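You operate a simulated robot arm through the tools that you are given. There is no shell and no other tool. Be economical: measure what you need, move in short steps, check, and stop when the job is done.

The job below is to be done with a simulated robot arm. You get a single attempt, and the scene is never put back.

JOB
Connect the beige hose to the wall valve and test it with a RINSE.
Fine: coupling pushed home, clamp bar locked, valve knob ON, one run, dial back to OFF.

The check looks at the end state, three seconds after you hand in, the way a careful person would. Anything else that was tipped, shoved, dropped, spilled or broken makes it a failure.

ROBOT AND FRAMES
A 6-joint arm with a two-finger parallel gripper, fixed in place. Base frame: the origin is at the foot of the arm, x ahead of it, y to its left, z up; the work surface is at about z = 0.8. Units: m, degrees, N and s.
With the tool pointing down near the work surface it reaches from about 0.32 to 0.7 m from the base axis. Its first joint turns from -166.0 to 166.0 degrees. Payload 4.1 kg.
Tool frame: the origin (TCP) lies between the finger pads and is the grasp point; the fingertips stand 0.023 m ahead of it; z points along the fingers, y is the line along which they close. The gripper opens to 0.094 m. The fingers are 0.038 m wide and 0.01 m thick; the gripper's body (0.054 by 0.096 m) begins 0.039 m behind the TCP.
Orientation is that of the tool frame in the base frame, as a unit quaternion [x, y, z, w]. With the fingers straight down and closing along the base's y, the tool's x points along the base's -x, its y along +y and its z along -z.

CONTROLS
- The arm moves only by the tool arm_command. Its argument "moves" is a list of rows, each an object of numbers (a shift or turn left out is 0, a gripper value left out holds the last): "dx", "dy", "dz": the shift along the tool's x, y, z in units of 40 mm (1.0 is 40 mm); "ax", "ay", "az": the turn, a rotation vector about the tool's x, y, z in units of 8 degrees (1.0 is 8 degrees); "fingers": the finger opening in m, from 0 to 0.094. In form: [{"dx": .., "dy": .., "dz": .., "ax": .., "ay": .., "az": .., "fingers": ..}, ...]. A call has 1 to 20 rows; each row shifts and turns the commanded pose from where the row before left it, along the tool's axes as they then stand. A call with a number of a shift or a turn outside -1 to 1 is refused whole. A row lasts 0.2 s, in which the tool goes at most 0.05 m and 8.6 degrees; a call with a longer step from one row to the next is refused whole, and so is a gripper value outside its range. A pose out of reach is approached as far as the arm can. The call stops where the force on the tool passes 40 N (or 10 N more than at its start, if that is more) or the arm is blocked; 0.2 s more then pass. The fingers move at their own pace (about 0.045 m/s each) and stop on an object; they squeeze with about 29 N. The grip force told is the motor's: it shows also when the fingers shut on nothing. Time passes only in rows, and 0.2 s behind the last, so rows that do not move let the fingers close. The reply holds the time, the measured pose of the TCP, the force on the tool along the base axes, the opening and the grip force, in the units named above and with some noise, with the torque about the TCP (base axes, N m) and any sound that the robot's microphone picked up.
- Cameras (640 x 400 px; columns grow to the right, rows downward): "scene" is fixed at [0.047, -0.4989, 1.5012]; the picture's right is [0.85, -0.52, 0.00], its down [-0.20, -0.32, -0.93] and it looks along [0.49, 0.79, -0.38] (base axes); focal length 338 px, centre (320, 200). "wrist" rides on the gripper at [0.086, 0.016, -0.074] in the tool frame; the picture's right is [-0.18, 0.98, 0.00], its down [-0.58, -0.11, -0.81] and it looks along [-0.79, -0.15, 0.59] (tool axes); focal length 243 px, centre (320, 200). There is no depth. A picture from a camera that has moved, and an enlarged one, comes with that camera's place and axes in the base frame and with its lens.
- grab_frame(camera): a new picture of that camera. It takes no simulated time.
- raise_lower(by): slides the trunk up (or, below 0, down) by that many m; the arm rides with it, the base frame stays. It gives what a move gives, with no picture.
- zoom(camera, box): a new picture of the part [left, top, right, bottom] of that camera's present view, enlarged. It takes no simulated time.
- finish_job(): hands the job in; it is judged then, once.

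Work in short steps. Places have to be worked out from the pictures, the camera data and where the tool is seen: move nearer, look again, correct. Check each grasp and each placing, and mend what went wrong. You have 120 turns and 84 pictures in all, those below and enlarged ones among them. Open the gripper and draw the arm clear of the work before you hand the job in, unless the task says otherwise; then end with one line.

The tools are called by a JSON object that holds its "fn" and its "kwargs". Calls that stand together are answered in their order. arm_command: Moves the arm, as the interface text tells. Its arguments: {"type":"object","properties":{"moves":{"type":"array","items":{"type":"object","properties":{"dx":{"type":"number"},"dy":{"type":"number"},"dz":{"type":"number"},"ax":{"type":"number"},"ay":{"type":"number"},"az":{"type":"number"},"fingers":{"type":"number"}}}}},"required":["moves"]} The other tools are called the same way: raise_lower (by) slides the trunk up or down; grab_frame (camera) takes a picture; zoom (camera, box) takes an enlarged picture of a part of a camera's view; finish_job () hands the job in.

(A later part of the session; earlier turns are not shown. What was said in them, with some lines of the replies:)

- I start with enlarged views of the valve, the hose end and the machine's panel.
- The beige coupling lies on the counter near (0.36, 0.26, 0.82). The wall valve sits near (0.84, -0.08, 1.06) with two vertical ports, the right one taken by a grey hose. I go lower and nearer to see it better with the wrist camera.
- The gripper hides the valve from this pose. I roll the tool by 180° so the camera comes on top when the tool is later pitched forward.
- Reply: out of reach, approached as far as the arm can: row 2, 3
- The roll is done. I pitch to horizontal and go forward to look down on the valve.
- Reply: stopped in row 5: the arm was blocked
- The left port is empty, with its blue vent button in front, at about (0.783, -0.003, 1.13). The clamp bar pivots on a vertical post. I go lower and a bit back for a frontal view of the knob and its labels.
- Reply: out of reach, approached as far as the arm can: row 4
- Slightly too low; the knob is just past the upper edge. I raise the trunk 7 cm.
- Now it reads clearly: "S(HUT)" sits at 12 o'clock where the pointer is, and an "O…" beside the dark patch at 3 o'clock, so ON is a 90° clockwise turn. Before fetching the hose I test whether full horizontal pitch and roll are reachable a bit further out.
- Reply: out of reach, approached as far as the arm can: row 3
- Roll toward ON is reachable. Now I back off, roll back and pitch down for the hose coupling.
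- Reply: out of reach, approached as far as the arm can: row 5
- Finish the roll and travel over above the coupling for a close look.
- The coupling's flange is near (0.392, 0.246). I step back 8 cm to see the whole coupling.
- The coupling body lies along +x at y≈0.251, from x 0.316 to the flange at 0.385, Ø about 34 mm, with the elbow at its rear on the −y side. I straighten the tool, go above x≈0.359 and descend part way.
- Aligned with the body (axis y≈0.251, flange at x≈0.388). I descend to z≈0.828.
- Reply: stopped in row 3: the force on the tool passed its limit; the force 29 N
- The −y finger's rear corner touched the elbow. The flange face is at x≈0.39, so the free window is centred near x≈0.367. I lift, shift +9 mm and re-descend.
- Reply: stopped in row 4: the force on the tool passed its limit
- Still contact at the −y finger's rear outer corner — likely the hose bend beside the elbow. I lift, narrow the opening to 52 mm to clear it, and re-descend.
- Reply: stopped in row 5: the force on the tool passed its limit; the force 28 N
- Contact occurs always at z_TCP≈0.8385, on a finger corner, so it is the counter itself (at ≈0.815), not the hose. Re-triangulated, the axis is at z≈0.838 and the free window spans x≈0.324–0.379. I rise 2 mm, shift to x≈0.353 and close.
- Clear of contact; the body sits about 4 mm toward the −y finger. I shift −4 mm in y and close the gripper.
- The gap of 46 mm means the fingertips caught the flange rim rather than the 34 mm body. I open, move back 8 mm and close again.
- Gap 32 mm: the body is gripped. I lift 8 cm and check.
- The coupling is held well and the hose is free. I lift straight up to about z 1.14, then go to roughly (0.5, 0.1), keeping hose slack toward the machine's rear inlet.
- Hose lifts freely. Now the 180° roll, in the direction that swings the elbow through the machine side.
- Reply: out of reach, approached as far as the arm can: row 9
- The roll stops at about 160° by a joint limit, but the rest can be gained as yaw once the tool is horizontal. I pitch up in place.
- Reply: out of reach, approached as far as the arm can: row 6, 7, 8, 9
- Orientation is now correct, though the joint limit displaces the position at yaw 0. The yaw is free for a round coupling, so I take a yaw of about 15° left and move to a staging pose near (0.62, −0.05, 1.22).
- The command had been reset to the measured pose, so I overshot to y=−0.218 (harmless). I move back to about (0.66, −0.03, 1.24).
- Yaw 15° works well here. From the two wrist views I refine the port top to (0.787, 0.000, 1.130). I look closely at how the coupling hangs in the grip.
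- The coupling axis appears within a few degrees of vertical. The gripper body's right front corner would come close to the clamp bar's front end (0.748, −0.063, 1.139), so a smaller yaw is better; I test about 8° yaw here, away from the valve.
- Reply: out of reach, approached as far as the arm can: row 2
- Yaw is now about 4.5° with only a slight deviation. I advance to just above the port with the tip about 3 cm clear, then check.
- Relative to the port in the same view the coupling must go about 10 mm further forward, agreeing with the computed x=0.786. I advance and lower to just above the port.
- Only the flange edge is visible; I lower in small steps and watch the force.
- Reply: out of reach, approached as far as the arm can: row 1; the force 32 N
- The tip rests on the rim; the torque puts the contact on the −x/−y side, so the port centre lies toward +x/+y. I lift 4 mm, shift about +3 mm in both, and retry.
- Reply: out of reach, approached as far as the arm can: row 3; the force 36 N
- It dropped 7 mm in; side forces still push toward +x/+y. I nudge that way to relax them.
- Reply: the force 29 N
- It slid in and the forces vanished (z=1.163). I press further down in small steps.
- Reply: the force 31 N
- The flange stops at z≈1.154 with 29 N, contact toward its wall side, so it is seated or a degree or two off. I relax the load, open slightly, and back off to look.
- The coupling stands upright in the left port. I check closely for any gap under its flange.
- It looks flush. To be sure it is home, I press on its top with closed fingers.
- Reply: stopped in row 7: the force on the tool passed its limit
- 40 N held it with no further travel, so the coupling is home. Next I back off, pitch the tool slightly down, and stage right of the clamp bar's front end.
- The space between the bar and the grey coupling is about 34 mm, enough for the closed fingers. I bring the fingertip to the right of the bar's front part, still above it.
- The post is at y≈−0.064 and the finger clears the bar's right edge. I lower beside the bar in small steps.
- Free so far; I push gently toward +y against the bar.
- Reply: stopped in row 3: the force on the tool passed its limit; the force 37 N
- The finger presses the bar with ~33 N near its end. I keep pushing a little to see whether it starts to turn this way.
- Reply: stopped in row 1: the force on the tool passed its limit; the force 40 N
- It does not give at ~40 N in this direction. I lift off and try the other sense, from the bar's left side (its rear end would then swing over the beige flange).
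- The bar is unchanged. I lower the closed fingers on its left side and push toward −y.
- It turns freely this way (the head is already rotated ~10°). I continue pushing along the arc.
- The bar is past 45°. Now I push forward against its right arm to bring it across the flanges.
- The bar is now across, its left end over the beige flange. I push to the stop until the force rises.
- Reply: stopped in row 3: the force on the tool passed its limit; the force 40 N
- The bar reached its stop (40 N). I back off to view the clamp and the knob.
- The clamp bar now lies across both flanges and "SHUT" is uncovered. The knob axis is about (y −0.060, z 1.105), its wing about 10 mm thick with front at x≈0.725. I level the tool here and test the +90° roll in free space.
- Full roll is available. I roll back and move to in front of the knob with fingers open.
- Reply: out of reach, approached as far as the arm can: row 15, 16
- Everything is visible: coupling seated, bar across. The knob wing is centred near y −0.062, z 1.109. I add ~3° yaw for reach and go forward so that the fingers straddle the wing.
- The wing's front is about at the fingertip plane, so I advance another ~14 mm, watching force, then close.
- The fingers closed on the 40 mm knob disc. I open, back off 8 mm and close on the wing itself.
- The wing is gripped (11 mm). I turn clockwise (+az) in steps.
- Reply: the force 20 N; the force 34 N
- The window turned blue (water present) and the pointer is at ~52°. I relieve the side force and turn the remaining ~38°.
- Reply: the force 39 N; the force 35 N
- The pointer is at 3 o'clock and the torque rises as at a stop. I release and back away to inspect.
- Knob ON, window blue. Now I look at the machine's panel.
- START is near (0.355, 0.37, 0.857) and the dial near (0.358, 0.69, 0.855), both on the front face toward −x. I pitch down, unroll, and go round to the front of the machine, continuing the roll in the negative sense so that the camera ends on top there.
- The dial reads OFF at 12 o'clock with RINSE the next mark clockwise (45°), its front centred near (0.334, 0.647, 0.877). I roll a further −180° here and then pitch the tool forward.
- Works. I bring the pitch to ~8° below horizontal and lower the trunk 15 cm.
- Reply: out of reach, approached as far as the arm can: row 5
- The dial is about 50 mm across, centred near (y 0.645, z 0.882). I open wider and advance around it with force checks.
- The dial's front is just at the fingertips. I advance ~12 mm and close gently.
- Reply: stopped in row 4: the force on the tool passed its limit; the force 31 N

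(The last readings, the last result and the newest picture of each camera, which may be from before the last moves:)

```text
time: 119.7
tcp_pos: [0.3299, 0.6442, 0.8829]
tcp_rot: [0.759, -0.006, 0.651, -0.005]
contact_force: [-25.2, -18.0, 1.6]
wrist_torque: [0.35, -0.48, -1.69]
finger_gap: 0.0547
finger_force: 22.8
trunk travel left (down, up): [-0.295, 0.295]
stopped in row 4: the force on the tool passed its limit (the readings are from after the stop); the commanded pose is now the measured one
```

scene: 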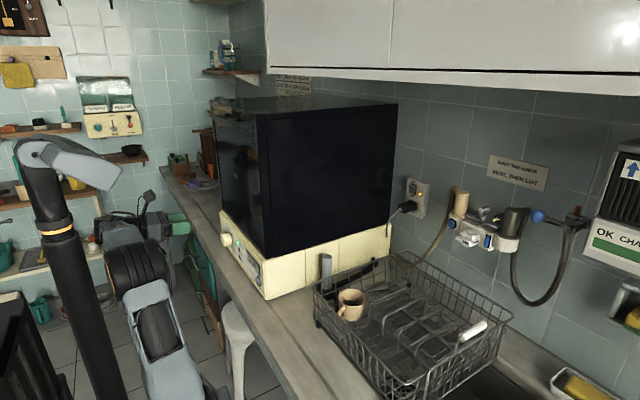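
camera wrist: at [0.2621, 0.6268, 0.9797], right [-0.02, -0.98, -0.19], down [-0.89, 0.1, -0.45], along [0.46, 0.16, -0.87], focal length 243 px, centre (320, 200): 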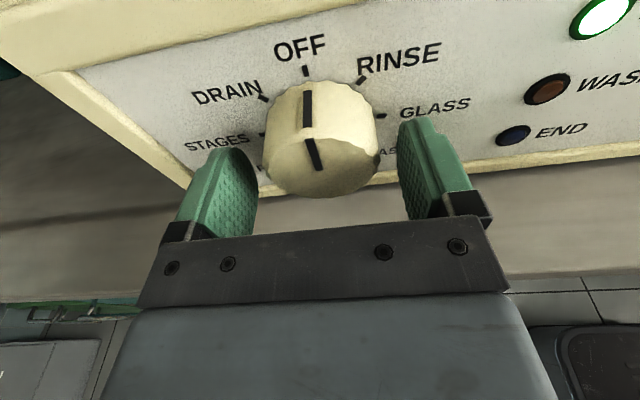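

A fingertip touched the panel face. I open a bit, back off 5 mm and close again.

{"fn": "arm_command", "kwargs": {"moves": [{"fingers": 0.07}, {"dz": -0.13}, {}, {"fingers": 0.03}, {"fingers": 0.03}, {"fingers": 0.03}, {"fingers": 0.03}]}}

{"fn": "grab_frame", "kwargs": {"camera": "wrist"}}

```text
time: 121.3
tcp_pos: [0.3287, 0.6428, 0.8821]
tcp_rot: [0.76, -0.004, 0.65, -0.004]
contact_force: [-2.9, -13.7, -8.0]
wrist_torque: [0.1, -0.34, -0.87]
finger_gap: 0.0536
finger_force: 44.9
trunk travel left (down, up): [-0.295, 0.295]
```

```text
13 pictures are left
camera wrist: at [0.2693, 0.6259, 0.9783], right [-0.03, -0.98, -0.19], down [-0.89, 0.11, -0.45], along [0.46, 0.16, -0.87], focal length 243 px, centre (320, 200)
```

wrist: 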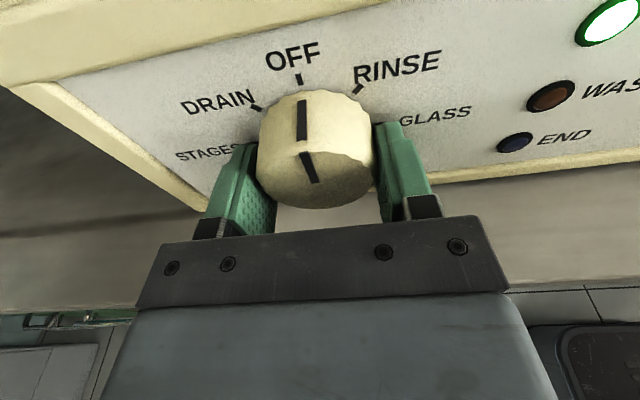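

The dial is gripped (54 mm). I turn it 45° clockwise.

{"fn": "arm_command", "kwargs": {"moves": [{"az": 0.7}, {"az": 0.7}, {"az": 0.7}, {"az": 0.7}, {"az": 0.7}, {"az": 0.7}, {"az": 0.7}, {"az": 0.7}]}}

{"fn": "grab_frame", "kwargs": {"camera": "wrist"}}

```text
time: 122.8
tcp_pos: [0.327, 0.6489, 0.883]
tcp_rot: [0.723, -0.23, 0.617, -0.21]
contact_force: [-2.7, 12.2, -1.8]
wrist_torque: [-0.05, -0.7, 2.25]
finger_gap: 0.054
finger_force: 45.2
trunk travel left (down, up): [-0.295, 0.295]
stopped in row 7: the force on the tool passed its limit (the readings are from after the stop); the commanded pose is now the measured one
```

```text
12 pictures are left
camera wrist: at [0.2641, 0.5834, 0.953], right [-0.1, -0.68, -0.72], down [-0.87, 0.41, -0.28], along [0.49, 0.6, -0.63], focal length 243 px, centre (320, 200)
```

wrist: 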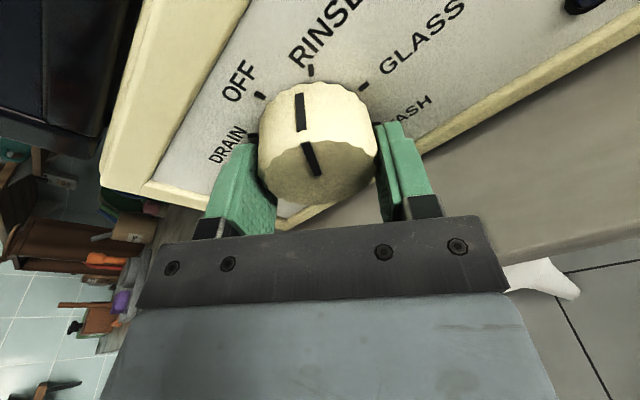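

The dial followed; it is at ~36–40°, a little short of the RINSE tick. I ease the side force and turn ~8° more.

{"fn": "arm_command", "kwargs": {"moves": [{"dx": -0.04, "dy": -0.05}, {"az": 0.5}, {"az": 0.5}, {"az": 0.2}]}}

{"fn": "grab_frame", "kwargs": {"camera": "wrist"}}

```text
time: 123.8
tcp_pos: [0.3255, 0.6505, 0.8837]
tcp_rot: [0.701, -0.29, 0.596, -0.263]
contact_force: [-2.1, 26.0, 4.9]
wrist_torque: [-0.23, -0.71, 2.24]
finger_gap: 0.0546
finger_force: 45.4
trunk travel left (down, up): [-0.295, 0.295]
```

```text
11 pictures are left
camera wrist: at [0.2622, 0.5753, 0.9422], right [-0.11, -0.55, -0.83], down [-0.86, 0.48, -0.2], along [0.5, 0.69, -0.52], focal length 243 px, centre (320, 200)
```

wrist: 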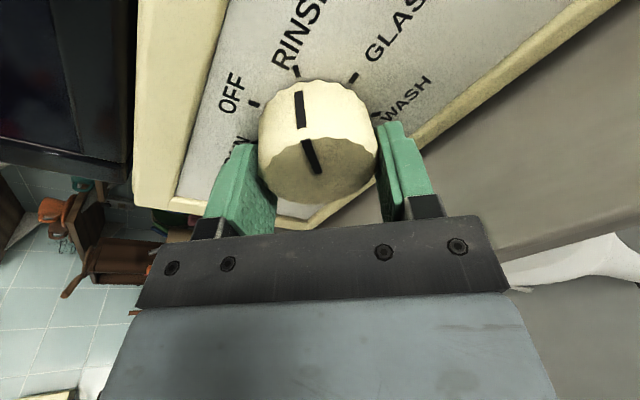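

The pointer matches the RINSE tick. I release, back off and roll level.

{"fn": "arm_command", "kwargs": {"moves": [{"fingers": 0.078}, {"fingers": 0.078}, {"fingers": 0.078}, {"dz": -0.7}, {"dz": -1}, {"dz": -0.5}, {"az": -1}, {"az": -1}, {"az": -1}, {"az": -1}, {"az": -1}, {"az": -0.7}]}}

{"fn": "grab_frame", "kwargs": {"camera": "wrist"}}

```text
time: 126.5
tcp_pos: [0.242, 0.6481, 0.8976]
tcp_rot: [0.759, 0.003, 0.651, -0.007]
contact_force: [0.3, 0.3, 0.5]
wrist_torque: [-0.02, -0.04, 0.01]
finger_gap: 0.0779
finger_force: 0.0
trunk travel left (down, up): [-0.295, 0.295]
```

```text
10 pictures are left
camera wrist: at [0.1816, 0.6303, 0.993], right [-0.01, -0.98, -0.19], down [-0.89, 0.1, -0.45], along [0.46, 0.16, -0.87], focal length 243 px, centre (320, 200)
```

wrist: 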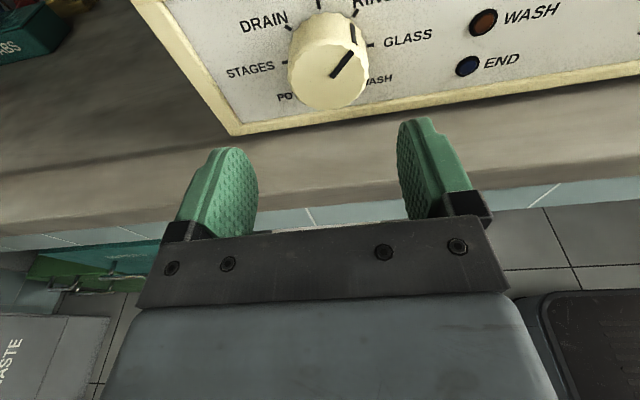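

The dial is on RINSE. Now to START with closed fingers.

{"fn": "arm_command", "kwargs": {"moves": [{"dy": 1, "dx": -0.1, "fingers": 0.0}, {"dy": 1, "dx": -0.1}, {"dy": 1, "dx": -0.1}, {"dy": 1, "dx": -0.1}, {"dy": 1, "dx": -0.1}, {"dy": 1, "dx": -0.1}, {"dy": 0.9, "dx": -0.1}]}}

{"fn": "grab_frame", "kwargs": {"camera": "wrist"}}

```text
time: 128.1
tcp_pos: [0.2405, 0.3713, 0.8648]
tcp_rot: [0.758, 0.002, 0.652, -0.008]
contact_force: [0.6, -0.1, -0.4]
wrist_torque: [-0.02, 0.03, -0.02]
finger_gap: 0.0
finger_force: 28.8
trunk travel left (down, up): [-0.295, 0.295]
```

```text
9 pictures are left
camera wrist: at [0.1808, 0.3538, 0.9607], right [-0.01, -0.98, -0.19], down [-0.89, 0.1, -0.45], along [0.46, 0.16, -0.87], focal length 243 px, centre (320, 200)
```

wrist: 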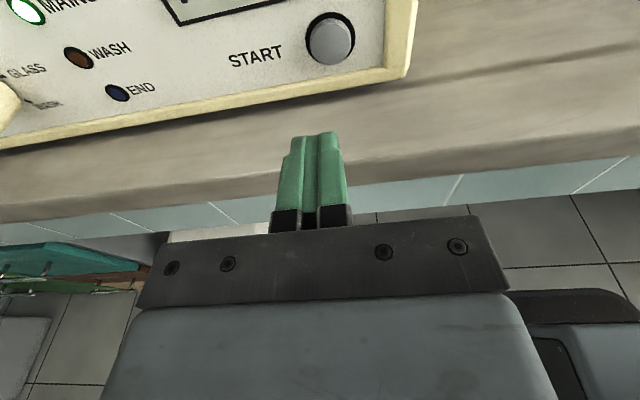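

START is at (0.352, 0.3626, 0.865). I line up and approach.

{"fn": "arm_command", "kwargs": {"moves": [{"dy": 0.24, "dx": 0.08}, {"dz": 0.6, "dx": 0.11}, {"dz": 0.6, "dx": 0.1}, {"dz": 0.5, "dx": 0.08}, {"dz": 0.1, "dx": 0.015}]}}

{"fn": "arm_command", "kwargs": {"moves": [{"dz": 0.08, "dx": 0.012}, {"dz": 0.08, "dx": 0.012}]}}

```text
time: 129.2
tcp_pos: [0.3143, 0.3641, 0.8736]
tcp_rot: [0.759, 0.002, 0.651, -0.008]
contact_force: [0.3, -0.1, -0.3]
wrist_torque: [-0.01, 0.01, -0.02]
finger_gap: 0.0
finger_force: 28.8
trunk travel left (down, up): [-0.295, 0.295]
```

```text
time: 129.8
tcp_pos: [0.3206, 0.3635, 0.8722]
tcp_rot: [0.759, 0.002, 0.651, -0.008]
contact_force: [-0.3, -0.5, -0.8]
wrist_torque: [0.04, 0.01, 0.01]
finger_gap: 0.0002
finger_force: 28.9
trunk travel left (down, up): [-0.295, 0.295]
```

{"fn": "arm_command", "kwargs": {"moves": [{"dz": 0.07, "dx": 0.0}, {"dz": 0.07}, {"dz": 0.07}]}}

```text
time: 130.7
tcp_pos: [0.3273, 0.3644, 0.8706]
tcp_rot: [0.758, 0.003, 0.652, -0.009]
contact_force: [-10.2, -0.4, 4.1]
wrist_torque: [-0.05, -0.2, -0.02]
finger_gap: 0.0
finger_force: 29.8
trunk travel left (down, up): [-0.295, 0.295]
heard: click
```

Click heard. I back off and watch the display and lamps.

{"fn": "arm_command", "kwargs": {"moves": [{"dz": -0.6}, {"dz": -1}, {"dz": -1}, {"dz": -0.5, "dy": -0.5}]}}

{"fn": "grab_frame", "kwargs": {"camera": "wrist"}}

```text
time: 131.7
tcp_pos: [0.207, 0.382, 0.89]
tcp_rot: [0.759, 0.002, 0.651, -0.008]
contact_force: [0.3, 0.7, 0.4]
wrist_torque: [0.01, 0.01, 0.01]
finger_gap: 0.0
finger_force: 29.0
trunk travel left (down, up): [-0.295, 0.295]
```

```text
8 pictures are left
camera wrist: at [0.147, 0.3639, 0.986], right [-0.01, -0.98, -0.19], down [-0.89, 0.1, -0.45], along [0.46, 0.16, -0.87], focal length 243 px, centre (320, 200)
```

wrist: 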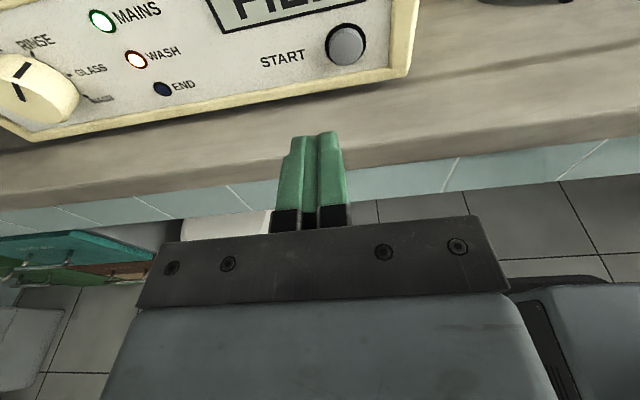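

The run has begun: WASH lamp lit, display "FILL". While it runs I move back in front of the dial and wait, listening.

{"fn": "arm_command", "kwargs": {"moves": [{"dy": -1, "dz": 0.1, "fingers": 0.078}, {"dy": -1, "dz": 0.1}, {"dy": -1, "dz": 0.1}, {"dy": -1, "dz": 0.1}, {"dy": -1, "dz": 0.1}, {"dy": -1, "dz": 0.1}, {"dy": -0.6, "dz": 0.1}, {}, {}, {}, {}, {}, {}, {}, {}, {}, {}, {}, {}, {}]}}

{"fn": "arm_command", "kwargs": {"moves": [{}, {}, {}, {}, {}, {}, {}, {}, {}, {}, {}, {}, {}, {}, {}, {}, {}, {}, {}, {}]}}

{"fn": "grab_frame", "kwargs": {"camera": "wrist"}}

```text
time: 135.8
tcp_pos: [0.233, 0.6434, 0.8892]
tcp_rot: [0.759, 0.001, 0.651, -0.007]
contact_force: [-0.5, -0.9, 0.1]
wrist_torque: [-0.07, -0.02, -0.02]
finger_gap: 0.0779
finger_force: 0.0
trunk travel left (down, up): [-0.295, 0.295]
```

```text
time: 140.1
tcp_pos: [0.2332, 0.6446, 0.8882]
tcp_rot: [0.758, 0.001, 0.652, -0.007]
contact_force: [0.3, -0.6, -0.4]
wrist_torque: [0.01, 0.0, 0.03]
finger_gap: 0.0779
finger_force: 0.0
trunk travel left (down, up): [-0.295, 0.295]
```

```text
7 pictures are left
camera wrist: at [0.1729, 0.6263, 0.9844], right [-0.01, -0.98, -0.19], down [-0.89, 0.1, -0.45], along [0.46, 0.16, -0.87], focal length 243 px, centre (320, 200)
```

wrist: 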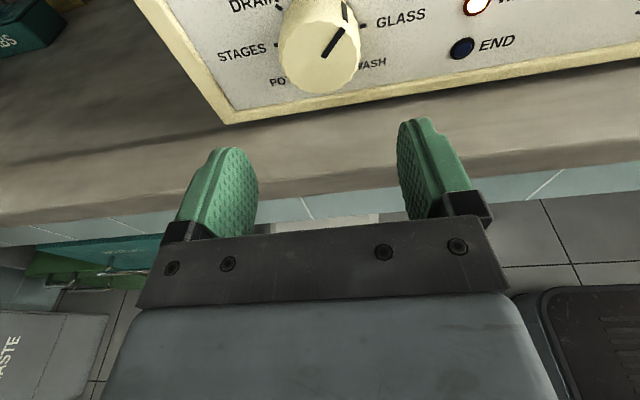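

Still running (WASH lit). I wait more, listening for the end signal.

{"fn": "arm_command", "kwargs": {"moves": [{}, {}, {}, {}, {}, {}, {}, {}, {}, {}, {}, {}, {}, {}, {}, {}, {}, {}, {}, {}]}}

{"fn": "arm_command", "kwargs": {"moves": [{}, {}, {}, {}, {}, {}, {}, {}, {}, {}, {}, {}, {}, {}, {}, {}, {}, {}, {}, {}]}}

{"fn": "arm_command", "kwargs": {"moves": [{}, {}, {}, {}, {}, {}, {}, {}, {}, {}, {}, {}, {}, {}, {}, {}, {}, {}, {}, {}]}}

{"fn": "arm_command", "kwargs": {"moves": [{}, {}, {}, {}, {}, {}, {}, {}, {}, {}, {}, {}, {}, {}, {}, {}, {}, {}, {}, {}]}}

```text
time: 144.2
tcp_pos: [0.2329, 0.6449, 0.8875]
tcp_rot: [0.758, 0.002, 0.652, -0.008]
contact_force: [0.2, 0.5, 0.1]
wrist_torque: [0.0, 0.0, 0.03]
finger_gap: 0.078
finger_force: 0.1
trunk travel left (down, up): [-0.295, 0.295]
```

```text
time: 148.4
tcp_pos: [0.2332, 0.6446, 0.8895]
tcp_rot: [0.759, 0.002, 0.651, -0.008]
contact_force: [0.3, 0.1, -0.2]
wrist_torque: [-0.01, -0.02, 0.02]
finger_gap: 0.0781
finger_force: 0.0
trunk travel left (down, up): [-0.295, 0.295]
```

```text
time: 152.7
tcp_pos: [0.2329, 0.6438, 0.8884]
tcp_rot: [0.759, 0.002, 0.651, -0.008]
contact_force: [-0.5, 0.0, 0.0]
wrist_torque: [0.0, -0.01, 0.02]
finger_gap: 0.0779
finger_force: 0.1
trunk travel left (down, up): [-0.295, 0.295]
```

```text
time: 156.8
tcp_pos: [0.2328, 0.6434, 0.8879]
tcp_rot: [0.759, 0.002, 0.651, -0.008]
contact_force: [0.7, -0.2, -1.4]
wrist_torque: [-0.06, 0.02, -0.04]
finger_gap: 0.0777
finger_force: 0.1
trunk travel left (down, up): [-0.295, 0.295]
```

No sound reported yet; one check of the lamps.

{"fn": "zoom", "kwargs": {"camera": "scene", "box": [210, 215, 290, 300]}}

```text
4.71 times, centred on (250, 258) of scene
camera zoom: at [0.047, -0.4989, 1.5012], right [0.85, -0.52, 0.0], down [-0.2, -0.32, -0.93], along [0.49, 0.79, -0.38], focal length 1590 px, centre (649, -71)
```

zoom: 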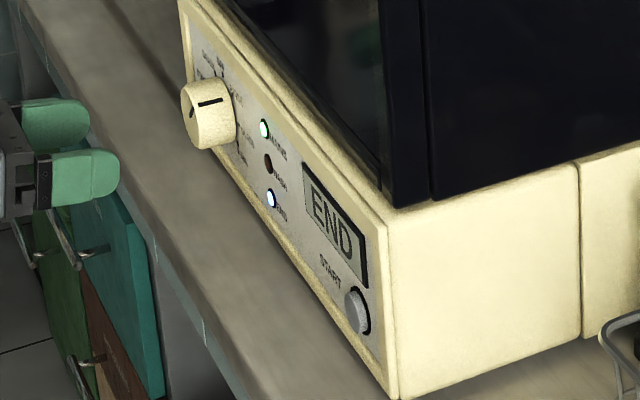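

The display shows END. I turn the dial back: roll +46°, advance round the dial, close, and turn −46°.

{"fn": "arm_command", "kwargs": {"moves": [{"dx": 0.24}, {"az": 1}, {"az": 1}, {"az": 1}, {"az": 1}, {"az": 1}, {"az": 0.75}, {"dz": 0.8}, {"dz": 0.8}, {"dz": 0.4}, {"dz": 0.3}]}}

{"fn": "arm_command", "kwargs": {"moves": [{"fingers": 0.03}, {"fingers": 0.03}, {"fingers": 0.03}, {"fingers": 0.03}]}}

```text
time: 159.2
tcp_pos: [0.3219, 0.6474, 0.8813]
tcp_rot: [0.699, -0.294, 0.597, -0.262]
contact_force: [-0.4, 0.1, -0.5]
wrist_torque: [0.0, 0.04, 0.01]
finger_gap: 0.078
finger_force: 0.1
trunk travel left (down, up): [-0.295, 0.295]
```

```text
time: 160.2
tcp_pos: [0.3216, 0.6482, 0.8865]
tcp_rot: [0.696, -0.295, 0.597, -0.268]
contact_force: [1.4, 0.9, 1.9]
wrist_torque: [-0.01, -0.18, 0.46]
finger_gap: 0.054
finger_force: 44.9
trunk travel left (down, up): [-0.295, 0.295]
stopped in row 4: the force on the tool passed its limit (the readings are from after the stop); the commanded pose is now the measured one
```

Gripped at 54 mm. I turn counter-clockwise back to OFF.

{"fn": "arm_command", "kwargs": {"moves": [{"az": -0.7}, {"az": -0.7}, {"az": -0.7}, {"az": -0.7}, {"az": -0.7}, {"az": -0.7}, {"az": -0.7}, {"az": -0.7}]}}

{"fn": "grab_frame", "kwargs": {"camera": "wrist"}}

```text
time: 161.5
tcp_pos: [0.3204, 0.6464, 0.8842]
tcp_rot: [0.749, -0.12, 0.643, -0.108]
contact_force: [-4.6, -13.1, 0.6]
wrist_torque: [0.05, -0.11, -0.25]
finger_gap: 0.0528
finger_force: 45.1
trunk travel left (down, up): [-0.295, 0.295]
stopped in row 6: the force on the tool passed its limit (the readings are from after the stop); the commanded pose is now the measured one
```

```text
5 pictures are left
camera wrist: at [0.2591, 0.6021, 0.9708], right [-0.07, -0.87, -0.48], down [-0.88, 0.28, -0.39], along [0.48, 0.4, -0.78], focal length 243 px, centre (320, 200)
```

wrist: 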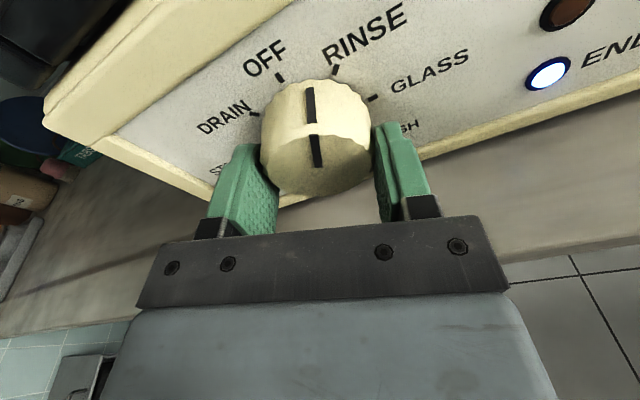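

Halfway. I continue about 24° more.

{"fn": "arm_command", "kwargs": {"moves": [{"dy": 0.04}, {"az": -0.6}, {"az": -0.6}, {"az": -0.6}, {"az": -0.6}, {"az": -0.5}]}}

{"fn": "grab_frame", "kwargs": {"camera": "wrist"}}

```text
time: 162.9
tcp_pos: [0.3199, 0.6424, 0.8832]
tcp_rot: [0.757, 0.031, 0.652, 0.026]
contact_force: [-18.8, -35.2, -3.4]
wrist_torque: [0.13, 0.51, -1.73]
finger_gap: 0.0526
finger_force: 45.4
trunk travel left (down, up): [-0.295, 0.295]
```

```text
4 pictures are left
camera wrist: at [0.2594, 0.6329, 0.9806], right [-0.01, -0.99, -0.1], down [-0.89, 0.06, -0.46], along [0.46, 0.09, -0.88], focal length 243 px, centre (320, 200)
```

wrist: 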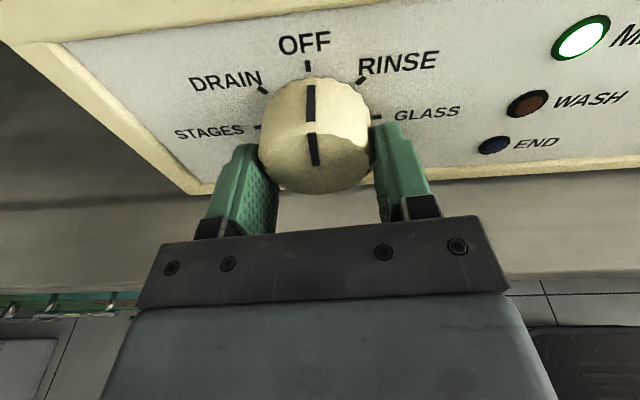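

The pointer is on OFF and the END lamp is out. I release and draw back clear.

{"fn": "arm_command", "kwargs": {"moves": [{"fingers": 0.08}, {"fingers": 0.08}, {"fingers": 0.08}, {"dz": -0.7}, {"dz": -1}, {"dz": -1}, {"dz": -1}, {"dx": 1}, {"dx": 1}, {"dx": 0.5}]}}

{"fn": "zoom", "kwargs": {"camera": "scene", "box": [210, 215, 290, 300]}}

{"fn": "grab_frame", "kwargs": {"camera": "scene"}}

```text
time: 165.1
tcp_pos: [0.1906, 0.633, 1.0006]
tcp_rot: [0.758, 0.036, 0.651, 0.022]
contact_force: [-0.8, -0.8, -0.9]
wrist_torque: [0.01, 0.03, 0.03]
finger_gap: 0.0801
finger_force: 0.0
out of reach, approached as far as the arm can: row 8, 9, 10
trunk travel left (down, up): [-0.295, 0.295]
```

```text
4.71 times, centred on (250, 258) of scene
camera zoom: at [0.047, -0.4989, 1.5012], right [0.85, -0.52, 0.0], down [-0.2, -0.32, -0.93], along [0.49, 0.79, -0.38], focal length 1590 px, centre (649, -71)
```

zoom: 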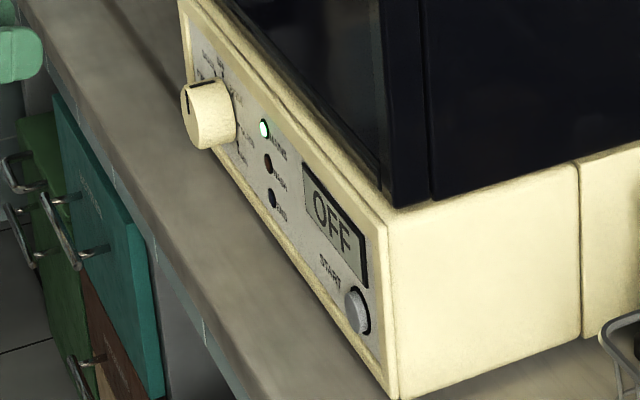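

```text
2 pictures are left
```

scene: 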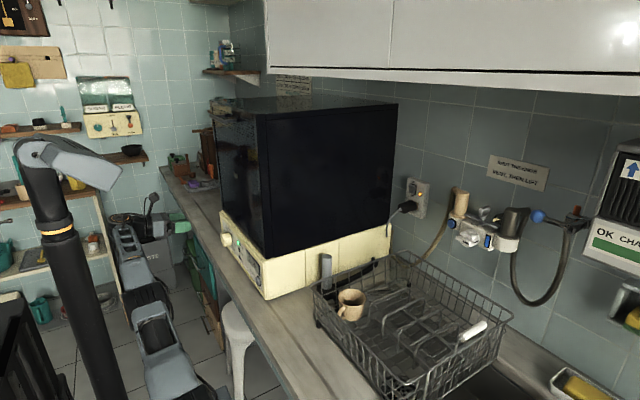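

The display shows OFF; a last close look at the valve before I hand in.

{"fn": "zoom", "kwargs": {"camera": "scene", "box": [435, 175, 535, 260]}}

```text
4.71 times, centred on (485, 218) of scene
camera zoom: at [0.047, -0.4989, 1.5012], right [0.85, -0.52, 0.0], down [-0.2, -0.32, -0.93], along [0.49, 0.79, -0.38], focal length 1590 px, centre (-456, 118)
```

zoom: 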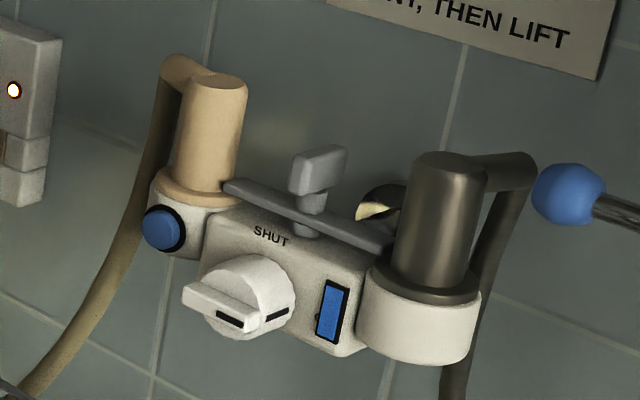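

The coupling is seated, the bar lies across its flange, the knob is ON, the dial is OFF, and the arm is clear. I hand in.

{"fn": "finish_job", "kwargs": {}}

```text
The job is handed in.
```

The beige hose is connected to the wall valve: coupling pushed home, clamp bar locked across its flange, and knob ON. One RINSE ran through to END with no leak seen, the dial is back at OFF, and the arm is open and clear.
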